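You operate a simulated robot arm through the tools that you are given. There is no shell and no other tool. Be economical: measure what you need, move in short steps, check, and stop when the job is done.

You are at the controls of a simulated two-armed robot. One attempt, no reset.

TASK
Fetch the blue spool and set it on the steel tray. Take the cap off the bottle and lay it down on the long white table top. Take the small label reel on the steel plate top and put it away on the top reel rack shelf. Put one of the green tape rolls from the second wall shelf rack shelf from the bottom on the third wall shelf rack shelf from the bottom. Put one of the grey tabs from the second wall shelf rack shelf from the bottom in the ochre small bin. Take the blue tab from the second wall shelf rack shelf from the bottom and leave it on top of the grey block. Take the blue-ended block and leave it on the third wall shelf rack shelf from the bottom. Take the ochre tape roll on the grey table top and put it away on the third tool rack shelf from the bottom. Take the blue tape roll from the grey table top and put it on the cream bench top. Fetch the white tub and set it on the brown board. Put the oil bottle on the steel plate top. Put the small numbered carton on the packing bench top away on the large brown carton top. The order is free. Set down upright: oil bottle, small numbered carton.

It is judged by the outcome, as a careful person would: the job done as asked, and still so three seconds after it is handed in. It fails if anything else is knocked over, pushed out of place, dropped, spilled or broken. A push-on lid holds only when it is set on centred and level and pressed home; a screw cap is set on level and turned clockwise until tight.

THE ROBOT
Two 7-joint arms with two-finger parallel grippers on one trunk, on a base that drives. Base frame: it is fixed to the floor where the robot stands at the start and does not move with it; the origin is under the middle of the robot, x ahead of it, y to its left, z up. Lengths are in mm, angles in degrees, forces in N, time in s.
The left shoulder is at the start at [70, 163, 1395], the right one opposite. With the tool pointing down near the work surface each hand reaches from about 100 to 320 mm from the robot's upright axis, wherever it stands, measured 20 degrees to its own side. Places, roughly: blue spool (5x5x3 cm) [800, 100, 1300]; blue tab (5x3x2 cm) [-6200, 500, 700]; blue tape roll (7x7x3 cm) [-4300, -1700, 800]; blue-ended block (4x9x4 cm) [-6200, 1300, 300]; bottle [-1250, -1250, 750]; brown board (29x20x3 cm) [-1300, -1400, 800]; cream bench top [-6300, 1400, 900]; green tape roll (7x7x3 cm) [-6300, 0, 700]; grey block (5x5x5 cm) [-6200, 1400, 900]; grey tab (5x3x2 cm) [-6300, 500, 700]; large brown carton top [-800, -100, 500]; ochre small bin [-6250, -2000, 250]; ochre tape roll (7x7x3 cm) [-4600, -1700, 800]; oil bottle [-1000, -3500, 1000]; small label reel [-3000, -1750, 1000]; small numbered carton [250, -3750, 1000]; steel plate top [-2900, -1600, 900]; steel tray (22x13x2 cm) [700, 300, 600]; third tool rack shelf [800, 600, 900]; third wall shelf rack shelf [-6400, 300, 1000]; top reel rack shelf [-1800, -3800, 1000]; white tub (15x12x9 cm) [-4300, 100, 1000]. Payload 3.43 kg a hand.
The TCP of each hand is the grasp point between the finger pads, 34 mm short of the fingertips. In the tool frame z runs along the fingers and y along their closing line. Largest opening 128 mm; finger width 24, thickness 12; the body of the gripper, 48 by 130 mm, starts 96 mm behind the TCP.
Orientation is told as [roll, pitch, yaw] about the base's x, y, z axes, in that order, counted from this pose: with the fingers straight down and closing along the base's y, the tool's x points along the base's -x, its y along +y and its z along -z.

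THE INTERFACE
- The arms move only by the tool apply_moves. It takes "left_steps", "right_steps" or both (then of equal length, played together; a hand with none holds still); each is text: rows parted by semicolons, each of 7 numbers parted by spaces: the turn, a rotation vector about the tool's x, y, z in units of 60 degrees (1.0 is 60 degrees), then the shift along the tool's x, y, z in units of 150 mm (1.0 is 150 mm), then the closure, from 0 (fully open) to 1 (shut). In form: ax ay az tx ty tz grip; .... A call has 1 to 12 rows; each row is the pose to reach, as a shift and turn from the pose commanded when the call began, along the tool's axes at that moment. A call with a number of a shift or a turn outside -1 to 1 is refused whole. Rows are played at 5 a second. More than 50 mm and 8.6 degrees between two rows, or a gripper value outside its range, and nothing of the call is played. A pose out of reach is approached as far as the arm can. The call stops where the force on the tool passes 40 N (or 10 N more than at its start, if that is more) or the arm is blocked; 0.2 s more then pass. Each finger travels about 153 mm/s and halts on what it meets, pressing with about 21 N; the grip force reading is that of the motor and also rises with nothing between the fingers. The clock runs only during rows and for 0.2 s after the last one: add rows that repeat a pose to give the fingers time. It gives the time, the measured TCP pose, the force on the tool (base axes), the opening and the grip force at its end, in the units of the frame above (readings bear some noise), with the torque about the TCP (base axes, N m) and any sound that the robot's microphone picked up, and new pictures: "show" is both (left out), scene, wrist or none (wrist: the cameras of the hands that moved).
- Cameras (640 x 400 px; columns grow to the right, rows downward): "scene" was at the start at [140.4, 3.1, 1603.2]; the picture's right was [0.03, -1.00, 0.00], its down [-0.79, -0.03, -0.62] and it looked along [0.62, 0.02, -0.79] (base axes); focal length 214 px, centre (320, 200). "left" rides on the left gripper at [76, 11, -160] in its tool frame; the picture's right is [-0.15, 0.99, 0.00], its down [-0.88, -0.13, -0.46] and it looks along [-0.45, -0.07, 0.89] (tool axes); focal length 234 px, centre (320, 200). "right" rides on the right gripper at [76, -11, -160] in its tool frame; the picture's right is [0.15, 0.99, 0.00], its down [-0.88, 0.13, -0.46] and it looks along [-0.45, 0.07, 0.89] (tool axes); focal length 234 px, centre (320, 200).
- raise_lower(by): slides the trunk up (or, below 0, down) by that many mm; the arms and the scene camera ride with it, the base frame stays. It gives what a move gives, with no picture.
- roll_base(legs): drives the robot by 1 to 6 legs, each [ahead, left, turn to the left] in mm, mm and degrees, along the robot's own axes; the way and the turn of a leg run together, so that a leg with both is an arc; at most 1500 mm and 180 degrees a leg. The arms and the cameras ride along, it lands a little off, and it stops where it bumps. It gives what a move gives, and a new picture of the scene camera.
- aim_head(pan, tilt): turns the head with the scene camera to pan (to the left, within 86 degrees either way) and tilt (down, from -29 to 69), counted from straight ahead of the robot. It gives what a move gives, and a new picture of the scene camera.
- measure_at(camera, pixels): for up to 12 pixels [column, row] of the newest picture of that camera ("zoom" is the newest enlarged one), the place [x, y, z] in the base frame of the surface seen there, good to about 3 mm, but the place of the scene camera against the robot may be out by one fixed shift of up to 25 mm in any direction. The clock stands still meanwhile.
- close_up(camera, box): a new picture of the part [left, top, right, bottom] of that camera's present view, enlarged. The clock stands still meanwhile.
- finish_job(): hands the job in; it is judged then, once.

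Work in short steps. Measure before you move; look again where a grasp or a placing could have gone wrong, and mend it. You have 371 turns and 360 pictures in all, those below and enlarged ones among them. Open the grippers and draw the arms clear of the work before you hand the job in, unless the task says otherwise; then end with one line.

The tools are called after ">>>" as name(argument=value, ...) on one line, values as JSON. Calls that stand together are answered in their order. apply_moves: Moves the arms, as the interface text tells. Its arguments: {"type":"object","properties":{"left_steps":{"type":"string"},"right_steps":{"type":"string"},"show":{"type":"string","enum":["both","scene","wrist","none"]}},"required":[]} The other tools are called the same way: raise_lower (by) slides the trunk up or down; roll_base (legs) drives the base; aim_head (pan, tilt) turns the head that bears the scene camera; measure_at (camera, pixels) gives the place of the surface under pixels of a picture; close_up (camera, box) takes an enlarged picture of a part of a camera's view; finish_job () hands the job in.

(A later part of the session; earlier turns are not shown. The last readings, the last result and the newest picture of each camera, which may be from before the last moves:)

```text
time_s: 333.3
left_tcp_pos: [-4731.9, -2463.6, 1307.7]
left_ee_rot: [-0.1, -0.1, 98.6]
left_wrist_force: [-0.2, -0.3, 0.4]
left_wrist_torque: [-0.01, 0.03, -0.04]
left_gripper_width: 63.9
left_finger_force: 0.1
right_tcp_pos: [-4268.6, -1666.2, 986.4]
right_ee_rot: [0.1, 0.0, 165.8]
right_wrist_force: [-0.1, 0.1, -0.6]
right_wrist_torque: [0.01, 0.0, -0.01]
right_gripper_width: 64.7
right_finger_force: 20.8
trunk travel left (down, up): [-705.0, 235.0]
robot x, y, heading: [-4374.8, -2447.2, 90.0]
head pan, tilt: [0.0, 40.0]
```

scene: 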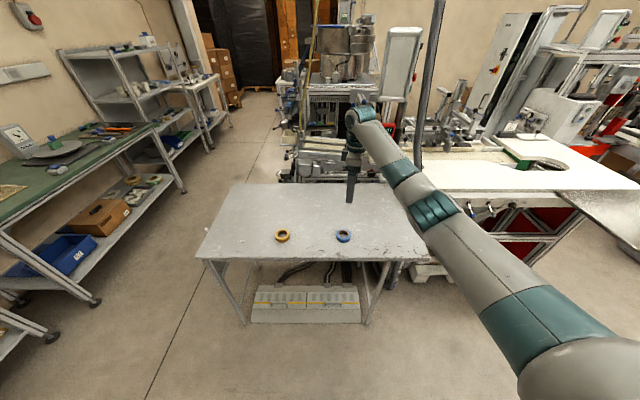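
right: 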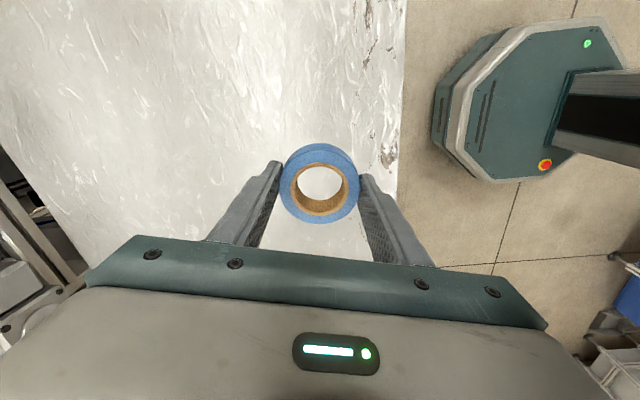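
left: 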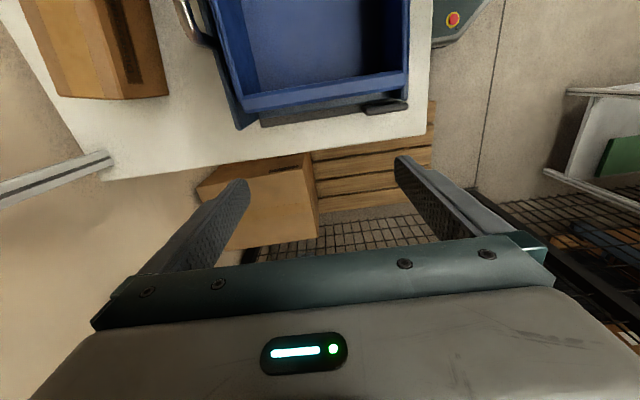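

The blue roll is held. I move over to the aisle at x≈−5450 and drive up (+y), stopping midway to look at the wall rack.

>>> raise_lower(by=150)

>>> roll_base(legs=[[-50, 1075, 0], [1500, 0, 0], [1300, 0, 0]])

>>> aim_head(pan=70, tilt=35)

```text
time_s: 335.1
left_tcp_pos: [-4731.9, -2463.3, 1456.8]
left_ee_rot: [0.0, -0.2, 98.6]
left_wrist_force: [0.1, -1.2, 0.4]
left_wrist_torque: [-0.02, -0.01, 0.02]
left_gripper_width: 63.8
left_finger_force: 0.1
right_tcp_pos: [-4268.2, -1665.5, 1136.8]
right_ee_rot: [0.1, 0.0, 165.8]
right_wrist_force: [0.3, 0.5, -0.8]
right_wrist_torque: [0.02, 0.04, -0.01]
right_gripper_width: 65.0
right_finger_force: 20.9
trunk travel left (down, up): [-855.0, 85.0]
robot x, y, heading: [-4381.4, -2446.5, 90.3]
head pan, tilt: [0.0, 40.0]
```

```text
time_s: 353.7
left_tcp_pos: [-5844.1, 263.2, 1456.7]
left_ee_rot: [-0.1, -0.1, 99.8]
left_wrist_force: [0.6, 0.7, -1.2]
left_wrist_torque: [-0.01, -0.01, 0.03]
left_gripper_width: 63.9
left_finger_force: 0.0
right_tcp_pos: [-5396.9, 1069.6, 1137.4]
right_ee_rot: [0.0, 0.0, 166.9]
right_wrist_force: [0.2, 0.2, 0.0]
right_wrist_torque: [0.02, 0.0, 0.03]
right_gripper_width: 64.7
right_finger_force: 21.3
trunk travel left (down, up): [-855.0, 85.0]
robot x, y, heading: [-5491.3, 289.2, 91.6]
head pan, tilt: [0.0, 40.0]
```

scene: 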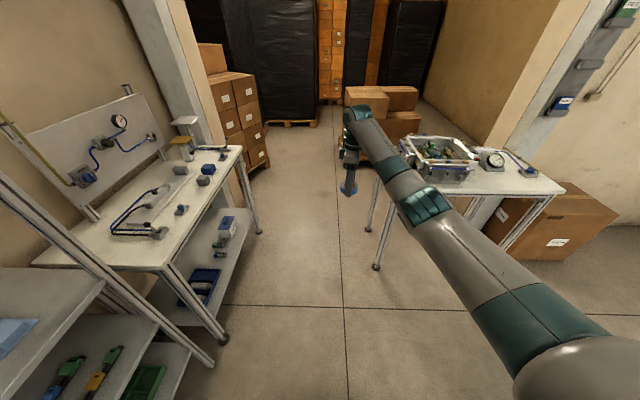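

```text
time_s: 355.1
left_tcp_pos: [-5843.8, 263.6, 1458.8]
left_ee_rot: [-0.1, -0.1, 99.8]
left_wrist_force: [-0.6, 0.1, -0.4]
left_wrist_torque: [0.0, 0.0, 0.0]
left_gripper_width: 64.0
left_finger_force: 0.1
right_tcp_pos: [-5397.4, 1070.9, 1137.8]
right_ee_rot: [0.2, -0.1, 167.1]
right_wrist_force: [-0.3, -0.4, -0.7]
right_wrist_torque: [-0.04, -0.02, 0.01]
right_gripper_width: 64.6
right_finger_force: 21.2
trunk travel left (down, up): [-855.0, 85.0]
robot x, y, heading: [-5487.3, 291.5, 91.6]
head pan, tilt: [70.0, 35.0]
```

scene: 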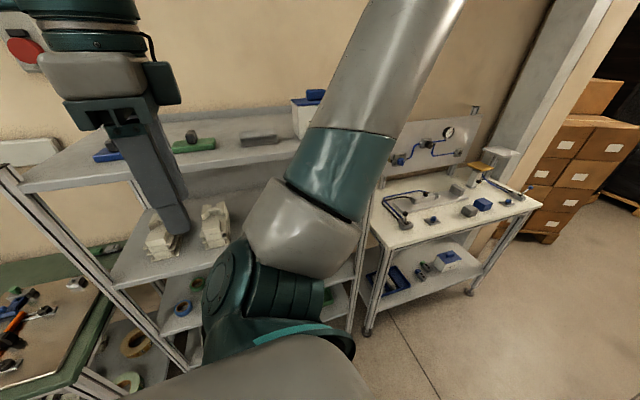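

>>> measure_at(camera="scene", pixels=[[366, 325], [470, 290], [540, 210], [545, 240], [405, 240], [475, 210], [183, 368], [60, 215], [560, 140], [600, 180], [400, 290], [25, 190]])

>>> close_up(camera="scene", box=[350, 90, 560, 330])

```text
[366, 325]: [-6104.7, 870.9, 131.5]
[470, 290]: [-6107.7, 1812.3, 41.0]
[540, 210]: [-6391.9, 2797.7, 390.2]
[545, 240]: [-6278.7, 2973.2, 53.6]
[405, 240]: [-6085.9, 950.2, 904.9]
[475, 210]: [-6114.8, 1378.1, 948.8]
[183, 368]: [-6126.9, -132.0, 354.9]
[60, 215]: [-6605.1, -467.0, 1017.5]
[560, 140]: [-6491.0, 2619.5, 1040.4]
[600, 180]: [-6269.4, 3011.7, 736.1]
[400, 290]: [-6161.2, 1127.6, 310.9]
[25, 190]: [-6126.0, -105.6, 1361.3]
```

```text
1.67 times, centred on (455, 210) of scene
```

zoom: 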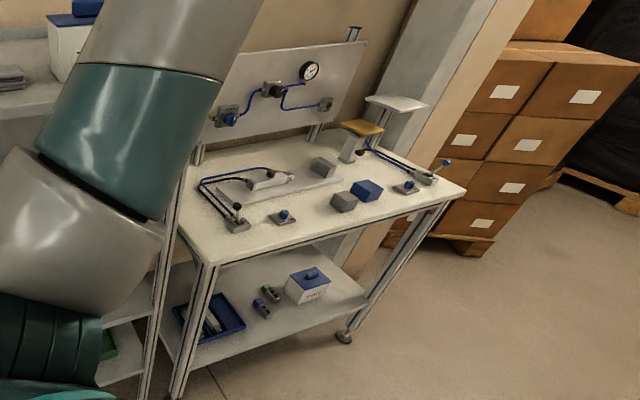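

The bench front is x≈−6090, y 870–1810, top ≈900. I drive on to y≈1190 and turn to face it.

>>> aim_head(pan=0, tilt=45)

>>> roll_base(legs=[[900, -30, 0], [0, 0, 88.4]])

>>> apply_moves(right_steps="0 0 0 0 0 0 0.7", show="wrist")

```text
time_s: 356.6
left_tcp_pos: [-5844.8, 264.0, 1458.3]
left_ee_rot: [-0.1, -0.1, 99.8]
left_wrist_force: [-0.6, 0.2, -0.5]
left_wrist_torque: [0.01, -0.04, -0.01]
left_gripper_width: 63.7
left_finger_force: 0.0
right_tcp_pos: [-5397.1, 1070.3, 1137.4]
right_ee_rot: [0.1, 0.0, 167.0]
right_wrist_force: [0.7, -0.4, -1.0]
right_wrist_torque: [-0.02, 0.0, 0.01]
right_gripper_width: 64.8
right_finger_force: 20.9
trunk travel left (down, up): [-855.0, 85.0]
robot x, y, heading: [-5488.1, 288.1, 91.2]
head pan, tilt: [0.0, 45.0]
```

scene: 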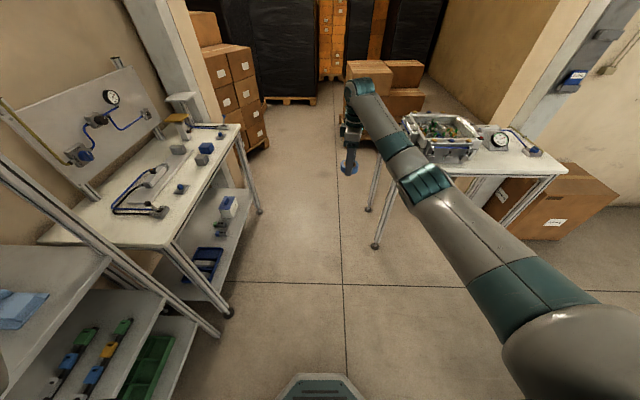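

```text
time_s: 365.0
left_tcp_pos: [-5466.3, 830.3, 1458.1]
left_ee_rot: [-0.1, -0.2, -172.1]
left_wrist_force: [-0.5, -0.2, -0.2]
left_wrist_torque: [0.02, 0.01, 0.0]
left_gripper_width: 63.9
left_finger_force: 0.1
right_tcp_pos: [-6257.7, 1302.3, 1137.6]
right_ee_rot: [0.0, 0.0, -104.8]
right_wrist_force: [-0.2, -0.4, 0.5]
right_wrist_torque: [0.0, -0.01, 0.02]
right_gripper_width: 64.7
right_finger_force: 21.3
trunk travel left (down, up): [-855.0, 85.0]
robot x, y, heading: [-5484.1, 1186.8, 179.5]
head pan, tilt: [0.0, 45.0]
```

scene: 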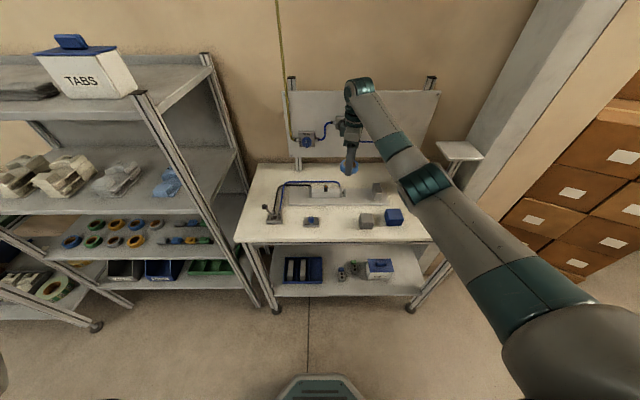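

```text
time_s: 365.4
left_tcp_pos: [-5466.4, 829.4, 1458.3]
left_ee_rot: [0.0, -0.1, -172.1]
left_wrist_force: [0.3, -0.1, 0.0]
left_wrist_torque: [0.04, 0.01, 0.05]
left_gripper_width: 63.7
left_finger_force: 0.0
right_tcp_pos: [-6258.6, 1303.4, 1137.2]
right_ee_rot: [0.1, 0.0, -104.9]
right_wrist_force: [-0.2, 0.8, -1.2]
right_wrist_torque: [0.0, 0.01, -0.01]
right_gripper_width: 64.4
right_finger_force: 21.1
trunk travel left (down, up): [-855.0, 85.0]
robot x, y, heading: [-5484.4, 1189.0, 179.4]
head pan, tilt: [0.0, 45.0]
```

right: 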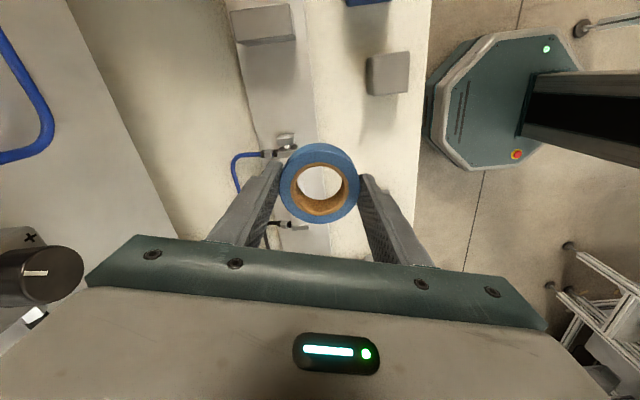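

>>> close_up(camera="scene", box=[225, 140, 445, 310])

>>> measure_at(camera="scene", pixels=[[365, 218], [393, 215], [340, 220], [312, 221], [290, 225], [378, 188], [350, 235], [420, 230], [270, 205], [352, 222], [378, 268], [350, 272]])

```text
2.35 times, centred on (335, 225) of scene
```

zoom: 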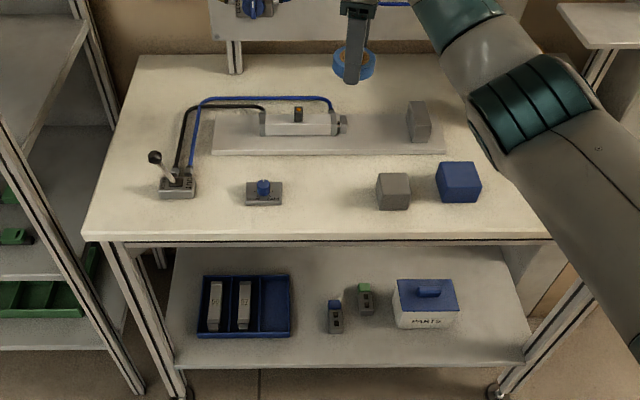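

```text
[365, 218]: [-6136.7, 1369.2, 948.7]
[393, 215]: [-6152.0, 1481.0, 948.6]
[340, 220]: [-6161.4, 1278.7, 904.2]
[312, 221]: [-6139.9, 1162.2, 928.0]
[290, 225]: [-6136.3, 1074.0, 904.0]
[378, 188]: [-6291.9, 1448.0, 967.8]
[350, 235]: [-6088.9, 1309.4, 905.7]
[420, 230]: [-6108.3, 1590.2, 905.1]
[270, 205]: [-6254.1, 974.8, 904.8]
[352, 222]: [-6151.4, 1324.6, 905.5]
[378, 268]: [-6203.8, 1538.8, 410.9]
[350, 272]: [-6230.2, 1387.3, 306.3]
```

Free spot between the knob (y 1162) and the grey block (y 1369): (−6150,1262). I back the base there and lower.

>>> roll_base(legs=[[-108, 40, 0.5]])

>>> apply_moves(right_steps="0 0 0 0 0 0.3 0.7; 0 0 0 0 0 0.6 0.7; 0 0 0 0 0 0.9 0.7; 0 0 0 0 0 1 0.7; 0 0 0 0 0 1 0.7", show="wrist")

```text
time_s: 366.7
left_tcp_pos: [-5359.7, 790.8, 1457.4]
left_ee_rot: [0.0, 0.0, -171.6]
left_wrist_force: [-1.3, -0.5, -0.4]
left_wrist_torque: [-0.03, -0.03, 0.03]
left_gripper_width: 64.1
left_finger_force: 0.1
right_tcp_pos: [-6153.8, 1257.1, 1135.6]
right_ee_rot: [0.2, -0.1, -104.4]
right_wrist_force: [0.5, 0.2, -0.6]
right_wrist_torque: [-0.01, -0.01, 0.0]
right_gripper_width: 64.9
right_finger_force: 21.0
trunk travel left (down, up): [-855.0, 85.0]
robot x, y, heading: [-5373.7, 1149.2, -180.0]
head pan, tilt: [0.0, 45.0]
```

scene: 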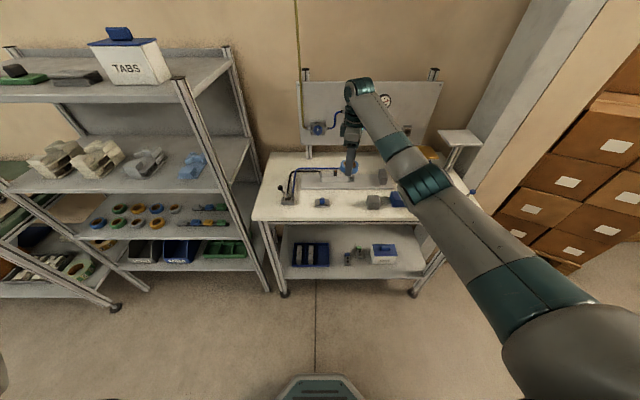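

```text
time_s: 367.9
left_tcp_pos: [-5357.1, 790.2, 1458.3]
left_ee_rot: [-0.1, 0.0, -171.6]
left_wrist_force: [0.1, 0.0, 0.1]
left_wrist_torque: [0.02, 0.01, -0.01]
left_gripper_width: 63.9
left_finger_force: 0.0
right_tcp_pos: [-6152.1, 1256.7, 986.2]
right_ee_rot: [0.0, 0.0, -104.5]
right_wrist_force: [-0.2, 0.1, -0.3]
right_wrist_torque: [0.0, 0.0, 0.01]
right_gripper_width: 64.6
right_finger_force: 21.3
trunk travel left (down, up): [-855.0, 85.0]
robot x, y, heading: [-5372.6, 1144.5, -180.1]
head pan, tilt: [0.0, 45.0]
```

right: 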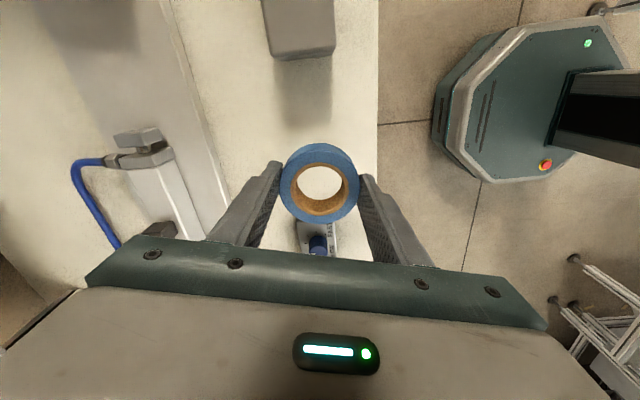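

>>> measure_at(camera="right", pixels=[[320, 182], [330, 110], [272, 40], [330, 45], [300, 25], [240, 100], [318, 238]])

>>> apply_moves(right_steps="0 0 0 0 0 0.15 0.7; 0 0 0 0 0 0.26 0.7; 0 0 0 0 0 0.31 0.7; 0 0 0 0 0 0.31 0.7", show="none")

```text
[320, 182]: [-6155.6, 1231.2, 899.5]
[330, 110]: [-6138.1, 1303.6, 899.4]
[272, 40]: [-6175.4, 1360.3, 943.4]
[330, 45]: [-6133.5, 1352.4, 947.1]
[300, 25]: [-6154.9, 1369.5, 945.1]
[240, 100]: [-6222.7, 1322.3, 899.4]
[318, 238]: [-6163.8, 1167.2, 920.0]
```

```text
time_s: 368.9
left_tcp_pos: [-5356.5, 788.1, 1457.9]
left_ee_rot: [-0.1, -0.1, -171.6]
left_wrist_force: [0.2, 0.3, 0.3]
left_wrist_torque: [-0.01, -0.02, -0.04]
left_gripper_width: 64.0
left_finger_force: 0.2
right_tcp_pos: [-6152.1, 1255.6, 939.9]
right_ee_rot: [0.1, 0.0, -104.5]
right_wrist_force: [0.2, -0.7, -0.4]
right_wrist_torque: [-0.02, -0.03, 0.01]
right_gripper_width: 64.6
right_finger_force: 20.9
trunk travel left (down, up): [-855.0, 85.0]
robot x, y, heading: [-5371.7, 1144.8, -179.8]
head pan, tilt: [0.0, 45.0]
```

Bench z = 899.4, so ~5 mm to go. I lower, open, and lift.

>>> apply_moves(right_steps="0 0 0 0 0 0.02 0.7; 0 0 0 0 0 0.033 0.7; 0 0 0 0 0 0.033 0.7; 0 0 0 0 0 0.033 0.4; 0 0 0 0 0 0.033 0.3; 0 0 0 0 0 0.033 0.3; 0 0 0 0 0 -0.2 0.3; 0 0 0 0 0 -0.5 0.3; 0 0 0 0 0 -0.8 0.3; 0 0 0 0 0 -1 0.3", show="wrist")

>>> close_up(camera="scene", box=[0, 80, 280, 310])

```text
time_s: 371.1
left_tcp_pos: [-5356.0, 788.3, 1457.8]
left_ee_rot: [-0.2, -0.1, -171.6]
left_wrist_force: [0.4, 1.8, 0.7]
left_wrist_torque: [-0.01, 0.03, 0.02]
left_gripper_width: 64.1
left_finger_force: 0.1
right_tcp_pos: [-6150.8, 1256.0, 1091.2]
right_ee_rot: [0.1, -0.1, -104.5]
right_wrist_force: [0.6, -0.5, -0.5]
right_wrist_torque: [0.01, -0.02, 0.0]
right_gripper_width: 89.9
right_finger_force: 0.0
trunk travel left (down, up): [-855.0, 85.0]
robot x, y, heading: [-5373.4, 1145.9, -180.0]
head pan, tilt: [0.0, 45.0]
```

right: 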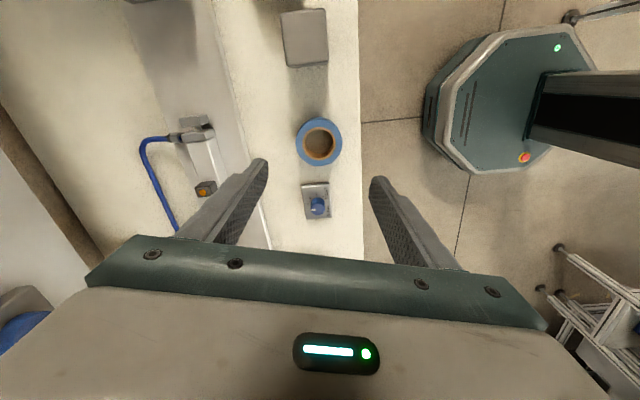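

```text
1.74 times, centred on (140, 195) of scene
```

zoom: 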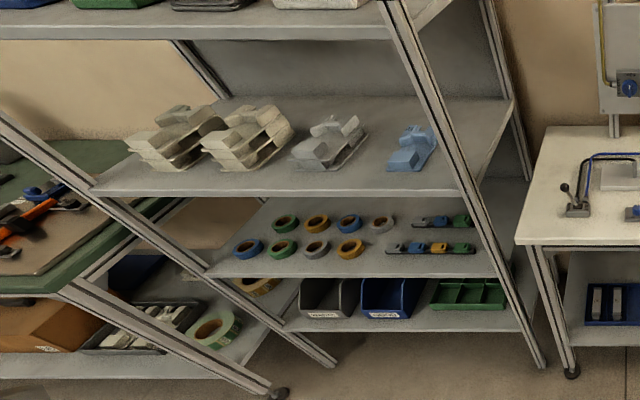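

The blue roll is set on the bench. Now I back off 300 and bring the right hand to the forward 45° pose (neutral yaw) for reaching into shelves, pulling it in a little.

>>> roll_base(legs=[[-300, 0, 0]])

>>> apply_moves(right_steps="0 0 0.125 0 0.1 0 0; 0 0 0.25 0 0.2 0 0; 0 0 0.375 0 0.3 0 0; 0 0 0.5 0 0.4 0 0; 0 0 0.625 0 0.5 0 0; 0 0 0.75 0 0.6 0 0; 0 0 0.875 0 0.7 0 0; 0 0 1 0 0.8 0 0; 0 0 1 0 0.8 0 0", show="none")

>>> apply_moves(right_steps="0 0 0.13 0 0 0 0; 0 0 0.258 0 0 0 0; 0 0 0.258 0 0 0 0", show="none")

>>> apply_moves(right_steps="0 -0.125 0 0 0 0 0; 0 -0.25 0 0 0 0 0; 0 -0.375 0 0 0 0 0; 0 -0.5 0 0 0 0 0; 0 -0.625 0 0 0 0 0; 0 -0.75 0 0 0 0 0; 0 -0.75 0 0 0 0 0", show="scene")

```text
time_s: 373.3
left_tcp_pos: [-5053.9, 778.1, 1457.6]
left_ee_rot: [-0.2, -0.1, -168.5]
left_wrist_force: [1.0, 1.8, 0.6]
left_wrist_torque: [-0.06, 0.15, 0.02]
left_gripper_width: 63.9
left_finger_force: 0.1
right_tcp_pos: [-5874.1, 1199.5, 1092.8]
right_ee_rot: [0.0, 0.1, -101.3]
right_wrist_force: [-1.0, -1.1, 0.2]
right_wrist_torque: [0.08, -0.03, -0.02]
right_gripper_width: 89.6
right_finger_force: 0.0
trunk travel left (down, up): [-855.0, 85.0]
robot x, y, heading: [-5093.4, 1132.6, -176.7]
head pan, tilt: [0.0, 45.0]
stopped in leg 1: the robot was blocked; the commanded pose is now the measured one
```

scene: 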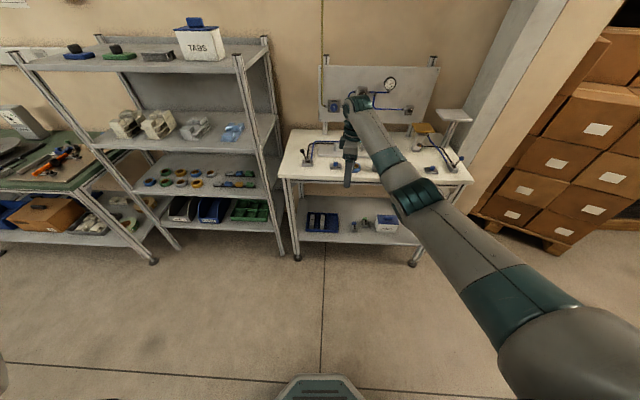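

```text
time_s: 375.3
left_tcp_pos: [-5057.5, 778.0, 1457.4]
left_ee_rot: [-0.1, -0.1, -168.7]
left_wrist_force: [-0.4, 0.3, 0.8]
left_wrist_torque: [0.0, -0.04, 0.01]
left_gripper_width: 63.9
left_finger_force: 0.1
right_tcp_pos: [-5756.9, 1179.3, 1090.9]
right_ee_rot: [0.0, 0.1, -161.4]
right_wrist_force: [0.3, 0.8, 0.6]
right_wrist_torque: [0.01, 0.02, 0.0]
right_gripper_width: 128.1
right_finger_force: 0.0
trunk travel left (down, up): [-855.0, 85.0]
robot x, y, heading: [-5094.4, 1129.9, -177.0]
head pan, tilt: [0.0, 45.0]
```

```text
time_s: 376.1
left_tcp_pos: [-5058.4, 776.3, 1457.9]
left_ee_rot: [-0.1, -0.1, -168.7]
left_wrist_force: [-0.3, -0.1, -0.5]
left_wrist_torque: [0.01, -0.01, 0.04]
left_gripper_width: 63.8
left_finger_force: 0.1
right_tcp_pos: [-5757.7, 1179.5, 1090.7]
right_ee_rot: [0.0, 0.1, -177.1]
right_wrist_force: [-0.1, 0.3, -0.5]
right_wrist_torque: [-0.01, 0.0, 0.02]
right_gripper_width: 128.1
right_finger_force: 0.0
trunk travel left (down, up): [-855.0, 85.0]
robot x, y, heading: [-5093.9, 1134.0, -177.2]
head pan, tilt: [0.0, 45.0]
```

```text
time_s: 377.7
left_tcp_pos: [-5058.4, 777.9, 1457.9]
left_ee_rot: [-0.1, 0.0, -168.7]
left_wrist_force: [-0.1, 0.4, 0.2]
left_wrist_torque: [0.0, 0.01, -0.03]
left_gripper_width: 64.2
left_finger_force: 0.0
right_tcp_pos: [-5758.4, 1177.6, 1090.5]
right_ee_rot: [-0.1, -45.0, -176.9]
right_wrist_force: [0.4, 0.1, 0.0]
right_wrist_torque: [0.01, 0.04, 0.0]
right_gripper_width: 128.1
right_finger_force: 0.0
trunk travel left (down, up): [-855.0, 85.0]
robot x, y, heading: [-5089.0, 1132.6, -177.1]
head pan, tilt: [0.0, 45.0]
```

scene: 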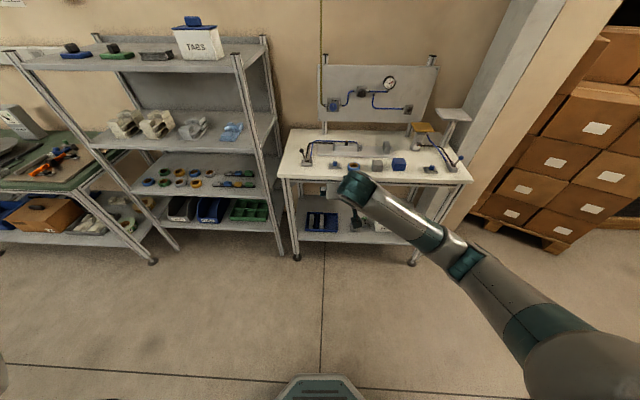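

I bumped something lightly behind; I move forward 60. Then lower the trunk ~690 to bring the pitched hand to the lower bench shelf's level.

>>> roll_base(legs=[[60, 0, -2.9]])

>>> raise_lower(by=-400)

>>> raise_lower(by=-290)

>>> aim_head(pan=0, tilt=30)

>>> apply_moves(right_steps="0 0 0 0 0 0 0", show="wrist")

```text
time_s: 378.6
left_tcp_pos: [-5125.1, 772.3, 1457.1]
left_ee_rot: [-0.2, -0.5, -171.7]
left_wrist_force: [1.8, 0.6, 0.0]
left_wrist_torque: [0.01, 0.12, -0.02]
left_gripper_width: 64.1
left_finger_force: 0.1
right_tcp_pos: [-5807.7, 1210.4, 1095.2]
right_ee_rot: [0.0, -45.3, -179.8]
right_wrist_force: [1.4, 0.2, -0.3]
right_wrist_torque: [0.04, 0.03, -0.02]
right_gripper_width: 128.2
right_finger_force: 0.1
trunk travel left (down, up): [-855.0, 85.0]
robot x, y, heading: [-5151.6, 1126.4, -179.9]
head pan, tilt: [0.0, 45.0]
```

scene: 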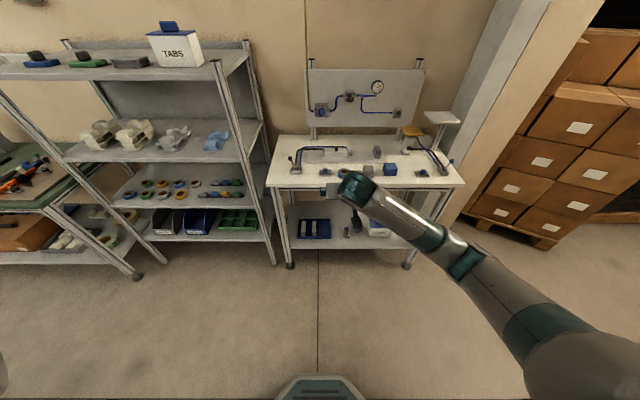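

```text
time_s: 382.5
left_tcp_pos: [-5132.9, 776.1, 1057.2]
left_ee_rot: [-0.1, -0.1, -171.5]
left_wrist_force: [1.0, 0.7, 0.2]
left_wrist_torque: [-0.02, -0.02, 0.01]
left_gripper_width: 63.8
left_finger_force: 0.0
right_tcp_pos: [-5814.5, 1212.0, 691.4]
right_ee_rot: [0.0, -44.9, -179.8]
right_wrist_force: [0.3, 0.3, 0.4]
right_wrist_torque: [0.03, 0.01, 0.03]
right_gripper_width: 128.2
right_finger_force: 0.1
trunk travel left (down, up): [-455.0, 485.0]
robot x, y, heading: [-5148.2, 1129.9, -180.0]
head pan, tilt: [0.0, 45.0]
```

```text
time_s: 385.4
left_tcp_pos: [-5134.0, 776.0, 767.1]
left_ee_rot: [-0.2, -0.1, -171.7]
left_wrist_force: [0.3, 0.9, -0.1]
left_wrist_torque: [0.0, -0.01, -0.02]
left_gripper_width: 64.0
left_finger_force: 0.1
right_tcp_pos: [-5813.2, 1211.4, 400.0]
right_ee_rot: [0.0, -44.8, -179.7]
right_wrist_force: [1.0, -0.4, -0.1]
right_wrist_torque: [0.0, 0.02, -0.02]
right_gripper_width: 128.1
right_finger_force: 0.0
trunk travel left (down, up): [-165.0, 775.0]
robot x, y, heading: [-5148.9, 1130.2, -179.8]
head pan, tilt: [0.0, 45.0]
```

```text
time_s: 386.2
left_tcp_pos: [-5135.1, 775.4, 767.7]
left_ee_rot: [0.0, -0.1, -171.6]
left_wrist_force: [-0.3, -0.1, -0.5]
left_wrist_torque: [-0.02, -0.01, -0.06]
left_gripper_width: 63.9
left_finger_force: 0.1
right_tcp_pos: [-5814.0, 1210.6, 400.7]
right_ee_rot: [-0.1, -45.0, -179.8]
right_wrist_force: [0.1, 0.3, 0.9]
right_wrist_torque: [-0.01, 0.01, 0.02]
right_gripper_width: 128.0
right_finger_force: 0.1
trunk travel left (down, up): [-165.0, 775.0]
robot x, y, heading: [-5149.4, 1127.5, -180.2]
head pan, tilt: [0.0, 30.0]
```

scene: 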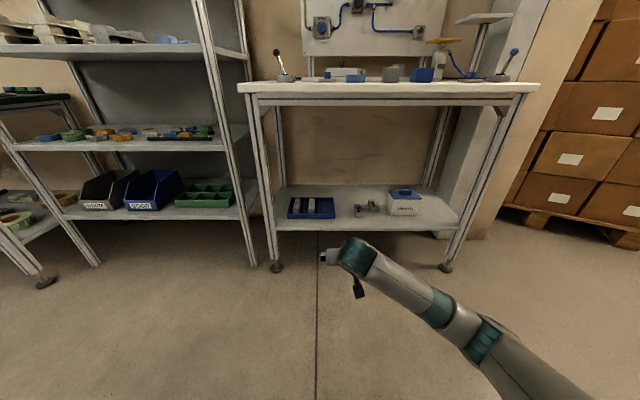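

```text
time_s: 386.6
left_tcp_pos: [-5134.1, 775.0, 767.2]
left_ee_rot: [-0.1, -0.2, -171.6]
left_wrist_force: [0.0, -0.2, 0.2]
left_wrist_torque: [0.0, -0.02, 0.01]
left_gripper_width: 64.0
left_finger_force: 0.0
right_tcp_pos: [-5813.2, 1210.4, 400.5]
right_ee_rot: [0.0, -44.9, -179.8]
right_wrist_force: [1.0, 0.2, 0.0]
right_wrist_torque: [-0.01, -0.01, 0.0]
right_gripper_width: 128.0
right_finger_force: 0.1
trunk travel left (down, up): [-165.0, 775.0]
robot x, y, heading: [-5152.1, 1130.1, -180.1]
head pan, tilt: [0.0, 30.0]
```

right: 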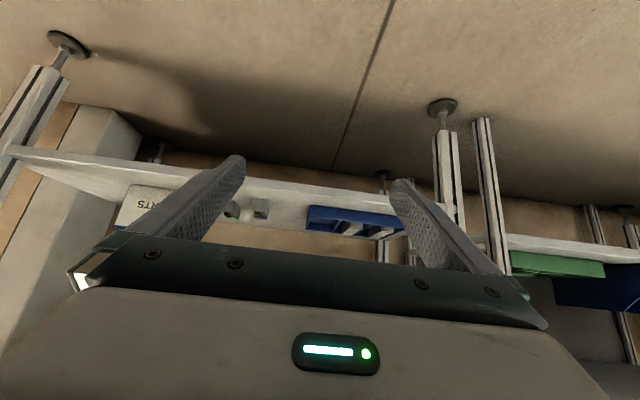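

>>> close_up(camera="scene", box=[270, 170, 450, 250])

>>> close_up(camera="right", box=[200, 170, 340, 260])

>>> measure_at(camera="scene", pixels=[[358, 212], [363, 207], [371, 205], [375, 207], [335, 205], [390, 205], [360, 218], [350, 220], [340, 226]])

```text
3.56 times, centred on (360, 210) of scene
```

zoom: 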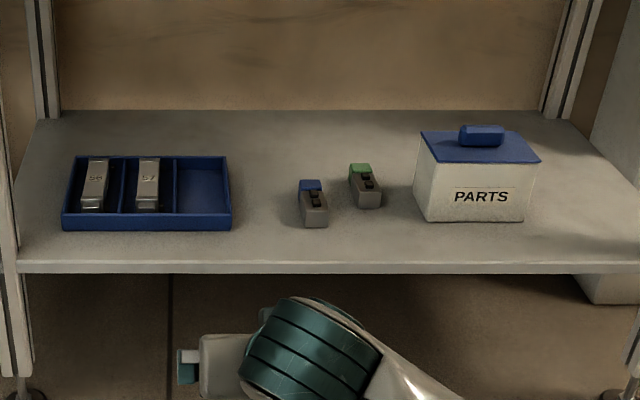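

```text
4.44 times, centred on (270, 215) of right
```

zoom: 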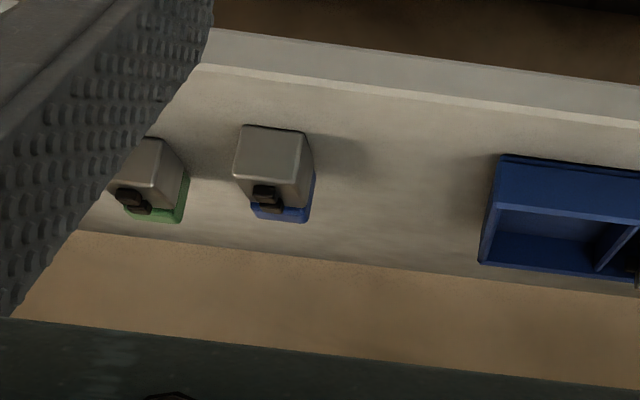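

```text
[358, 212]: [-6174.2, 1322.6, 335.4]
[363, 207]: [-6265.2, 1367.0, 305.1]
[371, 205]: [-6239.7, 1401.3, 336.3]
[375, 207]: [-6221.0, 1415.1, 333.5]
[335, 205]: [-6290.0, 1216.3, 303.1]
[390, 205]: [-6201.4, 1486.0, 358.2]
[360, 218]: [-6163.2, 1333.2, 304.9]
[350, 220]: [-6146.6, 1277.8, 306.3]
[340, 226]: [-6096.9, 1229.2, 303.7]
```

The block lies flat: 40 wide, ~90 long along x, centre ≈(−6205,1325), shelf z≈300. I drive up so the hand is just short of it.

>>> roll_base(legs=[[0, -115, 0], [320, 0, 0]])

>>> apply_moves(right_steps="0 0 0 0 0 0 0.3", show="wrist")

```text
time_s: 387.8
left_tcp_pos: [-5192.7, 797.6, 766.4]
left_ee_rot: [-0.1, 0.0, -175.8]
left_wrist_force: [0.0, -0.1, 0.5]
left_wrist_torque: [0.05, 0.03, 0.06]
left_gripper_width: 64.1
left_finger_force: 0.1
right_tcp_pos: [-5836.6, 1283.3, 401.2]
right_ee_rot: [0.1, -44.9, 175.9]
right_wrist_force: [0.2, 0.1, 0.5]
right_wrist_torque: [-0.03, 0.04, 0.0]
right_gripper_width: 127.7
right_finger_force: 0.0
trunk travel left (down, up): [-165.0, 775.0]
robot x, y, heading: [-5185.5, 1155.0, 175.9]
head pan, tilt: [0.0, 30.0]
stopped in leg 1: the robot was blocked; the commanded pose is now the measured one
```

scene: 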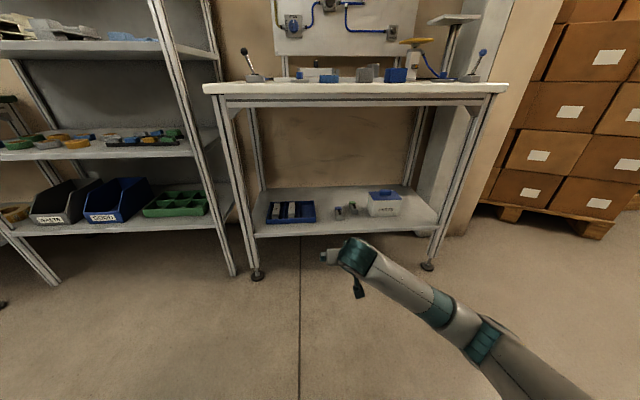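

```text
time_s: 388.2
left_tcp_pos: [-5191.5, 797.6, 767.2]
left_ee_rot: [-0.1, -0.1, -175.8]
left_wrist_force: [-0.4, -0.7, -0.5]
left_wrist_torque: [0.01, -0.01, 0.03]
left_gripper_width: 63.9
left_finger_force: 0.0
right_tcp_pos: [-5837.4, 1283.0, 401.1]
right_ee_rot: [0.1, -44.9, 175.9]
right_wrist_force: [0.2, 0.4, 0.2]
right_wrist_torque: [0.0, 0.0, 0.0]
right_gripper_width: 89.7
right_finger_force: 0.0
trunk travel left (down, up): [-165.0, 775.0]
robot x, y, heading: [-5182.4, 1156.1, 176.3]
head pan, tilt: [0.0, 30.0]
```

right: 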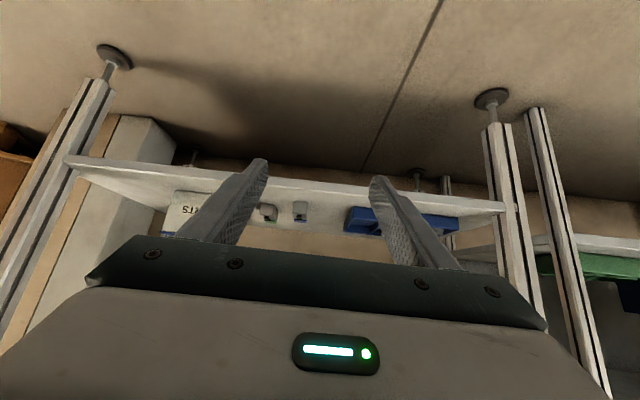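

The same table (right-rear) blocks sideways. I go ahead first, then right, correcting the heading.

>>> roll_base(legs=[[200, 0, 4], [110, -40, 0]])

>>> apply_moves(right_steps="0 0 0 0 0 0 0.3", show="wrist")

```text
time_s: 390.6
left_tcp_pos: [-5478.5, 845.1, 767.8]
left_ee_rot: [-0.2, -0.2, -171.9]
left_wrist_force: [0.1, 0.4, -1.3]
left_wrist_torque: [-0.02, 0.0, -0.02]
left_gripper_width: 63.8
left_finger_force: 0.0
right_tcp_pos: [-6155.8, 1285.1, 400.7]
right_ee_rot: [-0.1, -44.9, 179.8]
right_wrist_force: [-1.1, -0.5, 0.2]
right_wrist_torque: [0.02, 0.02, -0.03]
right_gripper_width: 89.3
right_finger_force: 0.0
trunk travel left (down, up): [-165.0, 775.0]
robot x, y, heading: [-5497.8, 1198.5, 179.7]
head pan, tilt: [0.0, 30.0]
```

scene: 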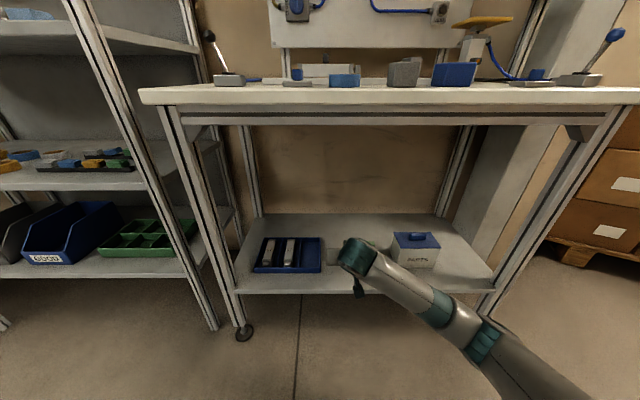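

```text
time_s: 391.0
left_tcp_pos: [-5478.4, 845.8, 768.3]
left_ee_rot: [-0.1, -0.2, -171.8]
left_wrist_force: [-0.4, -0.4, -0.7]
left_wrist_torque: [0.04, -0.01, 0.02]
left_gripper_width: 63.9
left_finger_force: 0.0
right_tcp_pos: [-6155.7, 1285.2, 400.9]
right_ee_rot: [0.0, -44.9, 179.8]
right_wrist_force: [-0.3, 1.2, -0.2]
right_wrist_torque: [0.0, 0.0, 0.0]
right_gripper_width: 89.7
right_finger_force: 0.2
trunk travel left (down, up): [-165.0, 775.0]
robot x, y, heading: [-5492.4, 1201.9, 179.8]
head pan, tilt: [0.0, 30.0]
```

right: 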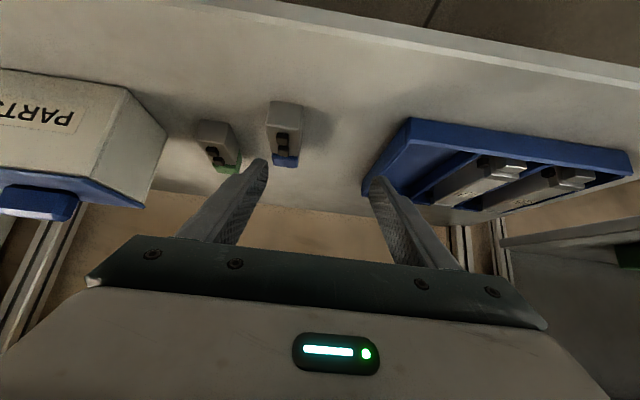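

>>> measure_at(camera="right", pixels=[[285, 110], [270, 112], [302, 112], [286, 130], [286, 160], [285, 126], [320, 180], [213, 128], [228, 165], [330, 120], [370, 150]])

>>> close_up(camera="right", box=[180, 80, 340, 190])

```text
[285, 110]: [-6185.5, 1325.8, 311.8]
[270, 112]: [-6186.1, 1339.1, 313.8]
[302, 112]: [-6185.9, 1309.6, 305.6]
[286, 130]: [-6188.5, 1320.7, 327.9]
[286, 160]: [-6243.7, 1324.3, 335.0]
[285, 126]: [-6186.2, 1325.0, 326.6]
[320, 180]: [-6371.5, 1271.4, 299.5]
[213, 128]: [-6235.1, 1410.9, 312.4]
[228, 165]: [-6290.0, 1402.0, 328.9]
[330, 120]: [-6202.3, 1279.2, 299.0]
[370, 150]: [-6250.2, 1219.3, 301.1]
```

```text
3.64 times, centred on (260, 135) of right
```

zoom: 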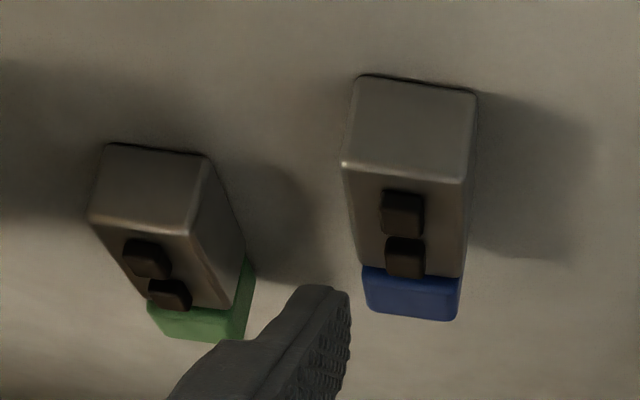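

Block: x −6185…−6275, y centre 1324.5, z 299–335. I shift sideways, advance along the tool with the opening at ~70 mm, close and lift.

>>> apply_moves(right_steps="0 0 0 0.01 -0.15 0 0.45; 0 0 0 0.02 -0.265 0.1 0.45; 0 0 0 0.033 -0.265 0.3 0.45; 0 0 0 0.033 -0.265 0.5 0.45; 0 0 0 0.033 -0.265 0.59 0.45; 0 0 0 0.033 -0.265 0.59 0.45", show="wrist")

```text
time_s: 392.4
left_tcp_pos: [-5479.4, 846.1, 767.6]
left_ee_rot: [-0.1, -0.1, -171.7]
left_wrist_force: [-0.6, 0.4, -0.5]
left_wrist_torque: [0.01, 0.02, -0.01]
left_gripper_width: 64.0
left_finger_force: 0.0
right_tcp_pos: [-6217.2, 1324.6, 335.0]
right_ee_rot: [-0.1, -44.9, 180.0]
right_wrist_force: [1.2, -0.4, 0.3]
right_wrist_torque: [0.01, -0.02, 0.01]
right_gripper_width: 70.3
right_finger_force: 0.1
trunk travel left (down, up): [-165.0, 775.0]
robot x, y, heading: [-5497.6, 1202.0, 179.9]
head pan, tilt: [0.0, 30.0]
```

right: 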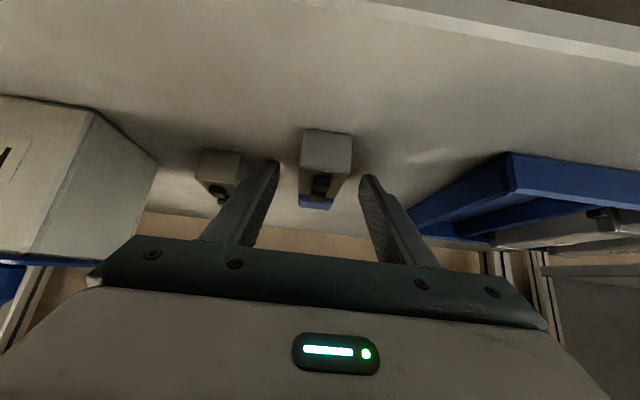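

>>> apply_moves(right_steps="0 0 0 0 0 0 0.6; 0 0 0 0 0 0 0.8; 0 0 0 0 0 0 0.85; 0 0 0 0 0 0 0.85; 0 0 0 -0.1 0 -0.1 0.85; 0 0 0 -0.2 0 -0.2 0.85; 0 0 0 -0.3 0 -0.3 0.85; 0 0 0 -0.3 0 -0.3 0.85", show="wrist")

```text
time_s: 394.2
left_tcp_pos: [-5479.8, 846.0, 766.8]
left_ee_rot: [-0.1, 0.0, -171.8]
left_wrist_force: [-0.4, 0.9, 0.6]
left_wrist_torque: [-0.01, 0.02, 0.02]
left_gripper_width: 63.9
left_finger_force: 0.2
right_tcp_pos: [-6216.2, 1324.3, 398.7]
right_ee_rot: [0.1, -44.9, 179.9]
right_wrist_force: [-0.7, -0.1, -1.6]
right_wrist_torque: [0.01, 0.04, 0.01]
right_gripper_width: 33.5
right_finger_force: 20.9
trunk travel left (down, up): [-165.0, 775.0]
robot x, y, heading: [-5491.6, 1200.4, 179.6]
head pan, tilt: [0.0, 30.0]
```

right: 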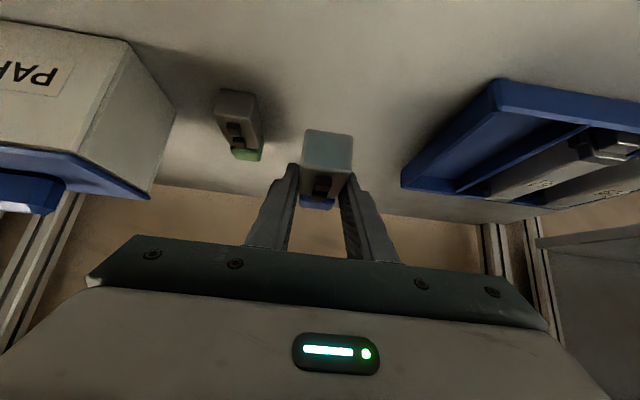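

Block held. I back out, slide left in front of the wall rack, raise the trunk to the third shelf's level and look.

>>> roll_base(legs=[[-180, 0, 0], [0, 550, 0]])

>>> raise_lower(by=400)

>>> raise_lower(by=290)

>>> aim_head(pan=0, tilt=30)

```text
time_s: 398.5
left_tcp_pos: [-5301.5, 296.0, 769.2]
left_ee_rot: [-0.1, 0.0, -171.7]
left_wrist_force: [0.2, -0.3, -0.5]
left_wrist_torque: [0.01, 0.0, 0.02]
left_gripper_width: 64.0
left_finger_force: 0.1
right_tcp_pos: [-6038.7, 773.5, 398.1]
right_ee_rot: [0.0, -44.9, -179.9]
right_wrist_force: [0.0, -0.5, -1.3]
right_wrist_torque: [0.0, -0.02, -0.03]
right_gripper_width: 33.7
right_finger_force: 20.9
trunk travel left (down, up): [-165.0, 775.0]
robot x, y, heading: [-5315.8, 652.5, 179.9]
head pan, tilt: [0.0, 30.0]
```

scene: 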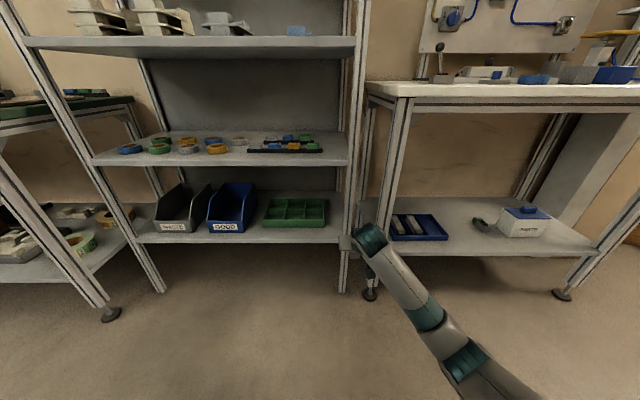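

```text
time_s: 402.3
left_tcp_pos: [-5301.2, 296.4, 1168.0]
left_ee_rot: [-0.1, -0.1, -171.8]
left_wrist_force: [-0.1, 0.0, 0.6]
left_wrist_torque: [0.02, -0.01, 0.02]
left_gripper_width: 64.1
left_finger_force: 0.1
right_tcp_pos: [-6038.4, 774.1, 798.0]
right_ee_rot: [0.1, -44.9, -180.0]
right_wrist_force: [-0.5, 0.1, -1.6]
right_wrist_torque: [-0.01, -0.04, -0.02]
right_gripper_width: 33.7
right_finger_force: 20.8
trunk travel left (down, up): [-565.0, 375.0]
robot x, y, heading: [-5317.5, 651.8, 179.9]
head pan, tilt: [0.0, 30.0]
```

```text
time_s: 405.2
left_tcp_pos: [-5301.8, 296.0, 1457.6]
left_ee_rot: [-0.1, -0.2, -171.7]
left_wrist_force: [-0.8, -0.2, 1.0]
left_wrist_torque: [0.0, 0.0, -0.01]
left_gripper_width: 64.2
left_finger_force: 0.0
right_tcp_pos: [-6038.4, 773.2, 1087.8]
right_ee_rot: [0.1, -44.9, -179.9]
right_wrist_force: [0.0, 0.2, -1.8]
right_wrist_torque: [-0.03, 0.0, -0.02]
right_gripper_width: 33.7
right_finger_force: 21.0
trunk travel left (down, up): [-855.0, 85.0]
robot x, y, heading: [-5316.9, 648.2, 180.1]
head pan, tilt: [0.0, 30.0]
```

```text
time_s: 405.8
left_tcp_pos: [-5300.7, 295.8, 1457.6]
left_ee_rot: [-0.1, 0.0, -171.7]
left_wrist_force: [-0.2, 0.3, -0.8]
left_wrist_torque: [0.01, -0.03, -0.03]
left_gripper_width: 64.0
left_finger_force: 0.1
right_tcp_pos: [-6039.2, 773.8, 1087.2]
right_ee_rot: [0.0, -44.9, -180.0]
right_wrist_force: [-1.0, 0.8, -1.5]
right_wrist_torque: [0.0, 0.04, 0.02]
right_gripper_width: 33.7
right_finger_force: 21.1
trunk travel left (down, up): [-855.0, 85.0]
robot x, y, heading: [-5320.2, 649.8, 179.9]
head pan, tilt: [0.0, 30.0]
```

scene: 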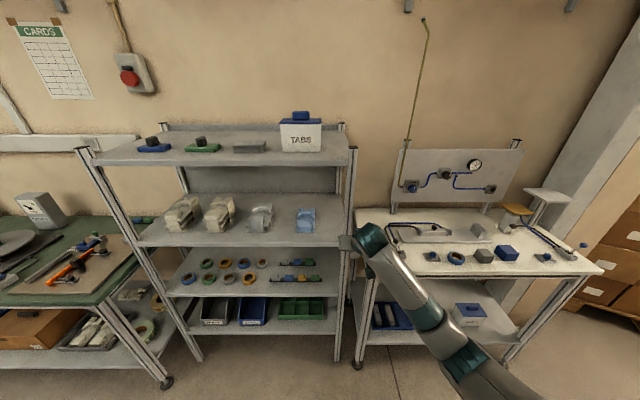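

>>> close_up(camera="scene", box=[120, 170, 370, 330])

>>> measure_at(camera="scene", pixels=[[145, 242], [342, 243], [330, 228], [285, 228], [318, 228], [295, 232], [245, 228], [280, 240], [345, 165], [150, 225], [190, 290], [330, 285]])

```text
2.50 times, centred on (245, 250) of scene
```

zoom: 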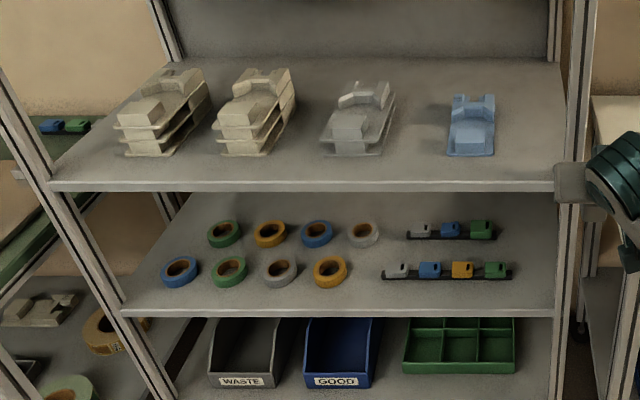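

```text
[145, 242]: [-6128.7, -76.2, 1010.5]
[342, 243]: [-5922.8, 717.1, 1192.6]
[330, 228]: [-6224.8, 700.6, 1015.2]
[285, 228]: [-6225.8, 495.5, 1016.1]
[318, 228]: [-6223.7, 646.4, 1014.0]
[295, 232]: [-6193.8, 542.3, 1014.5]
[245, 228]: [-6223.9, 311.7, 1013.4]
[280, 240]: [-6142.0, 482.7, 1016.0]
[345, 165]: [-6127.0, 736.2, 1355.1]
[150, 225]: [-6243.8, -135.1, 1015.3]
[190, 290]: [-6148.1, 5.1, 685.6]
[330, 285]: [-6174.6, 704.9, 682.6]
```

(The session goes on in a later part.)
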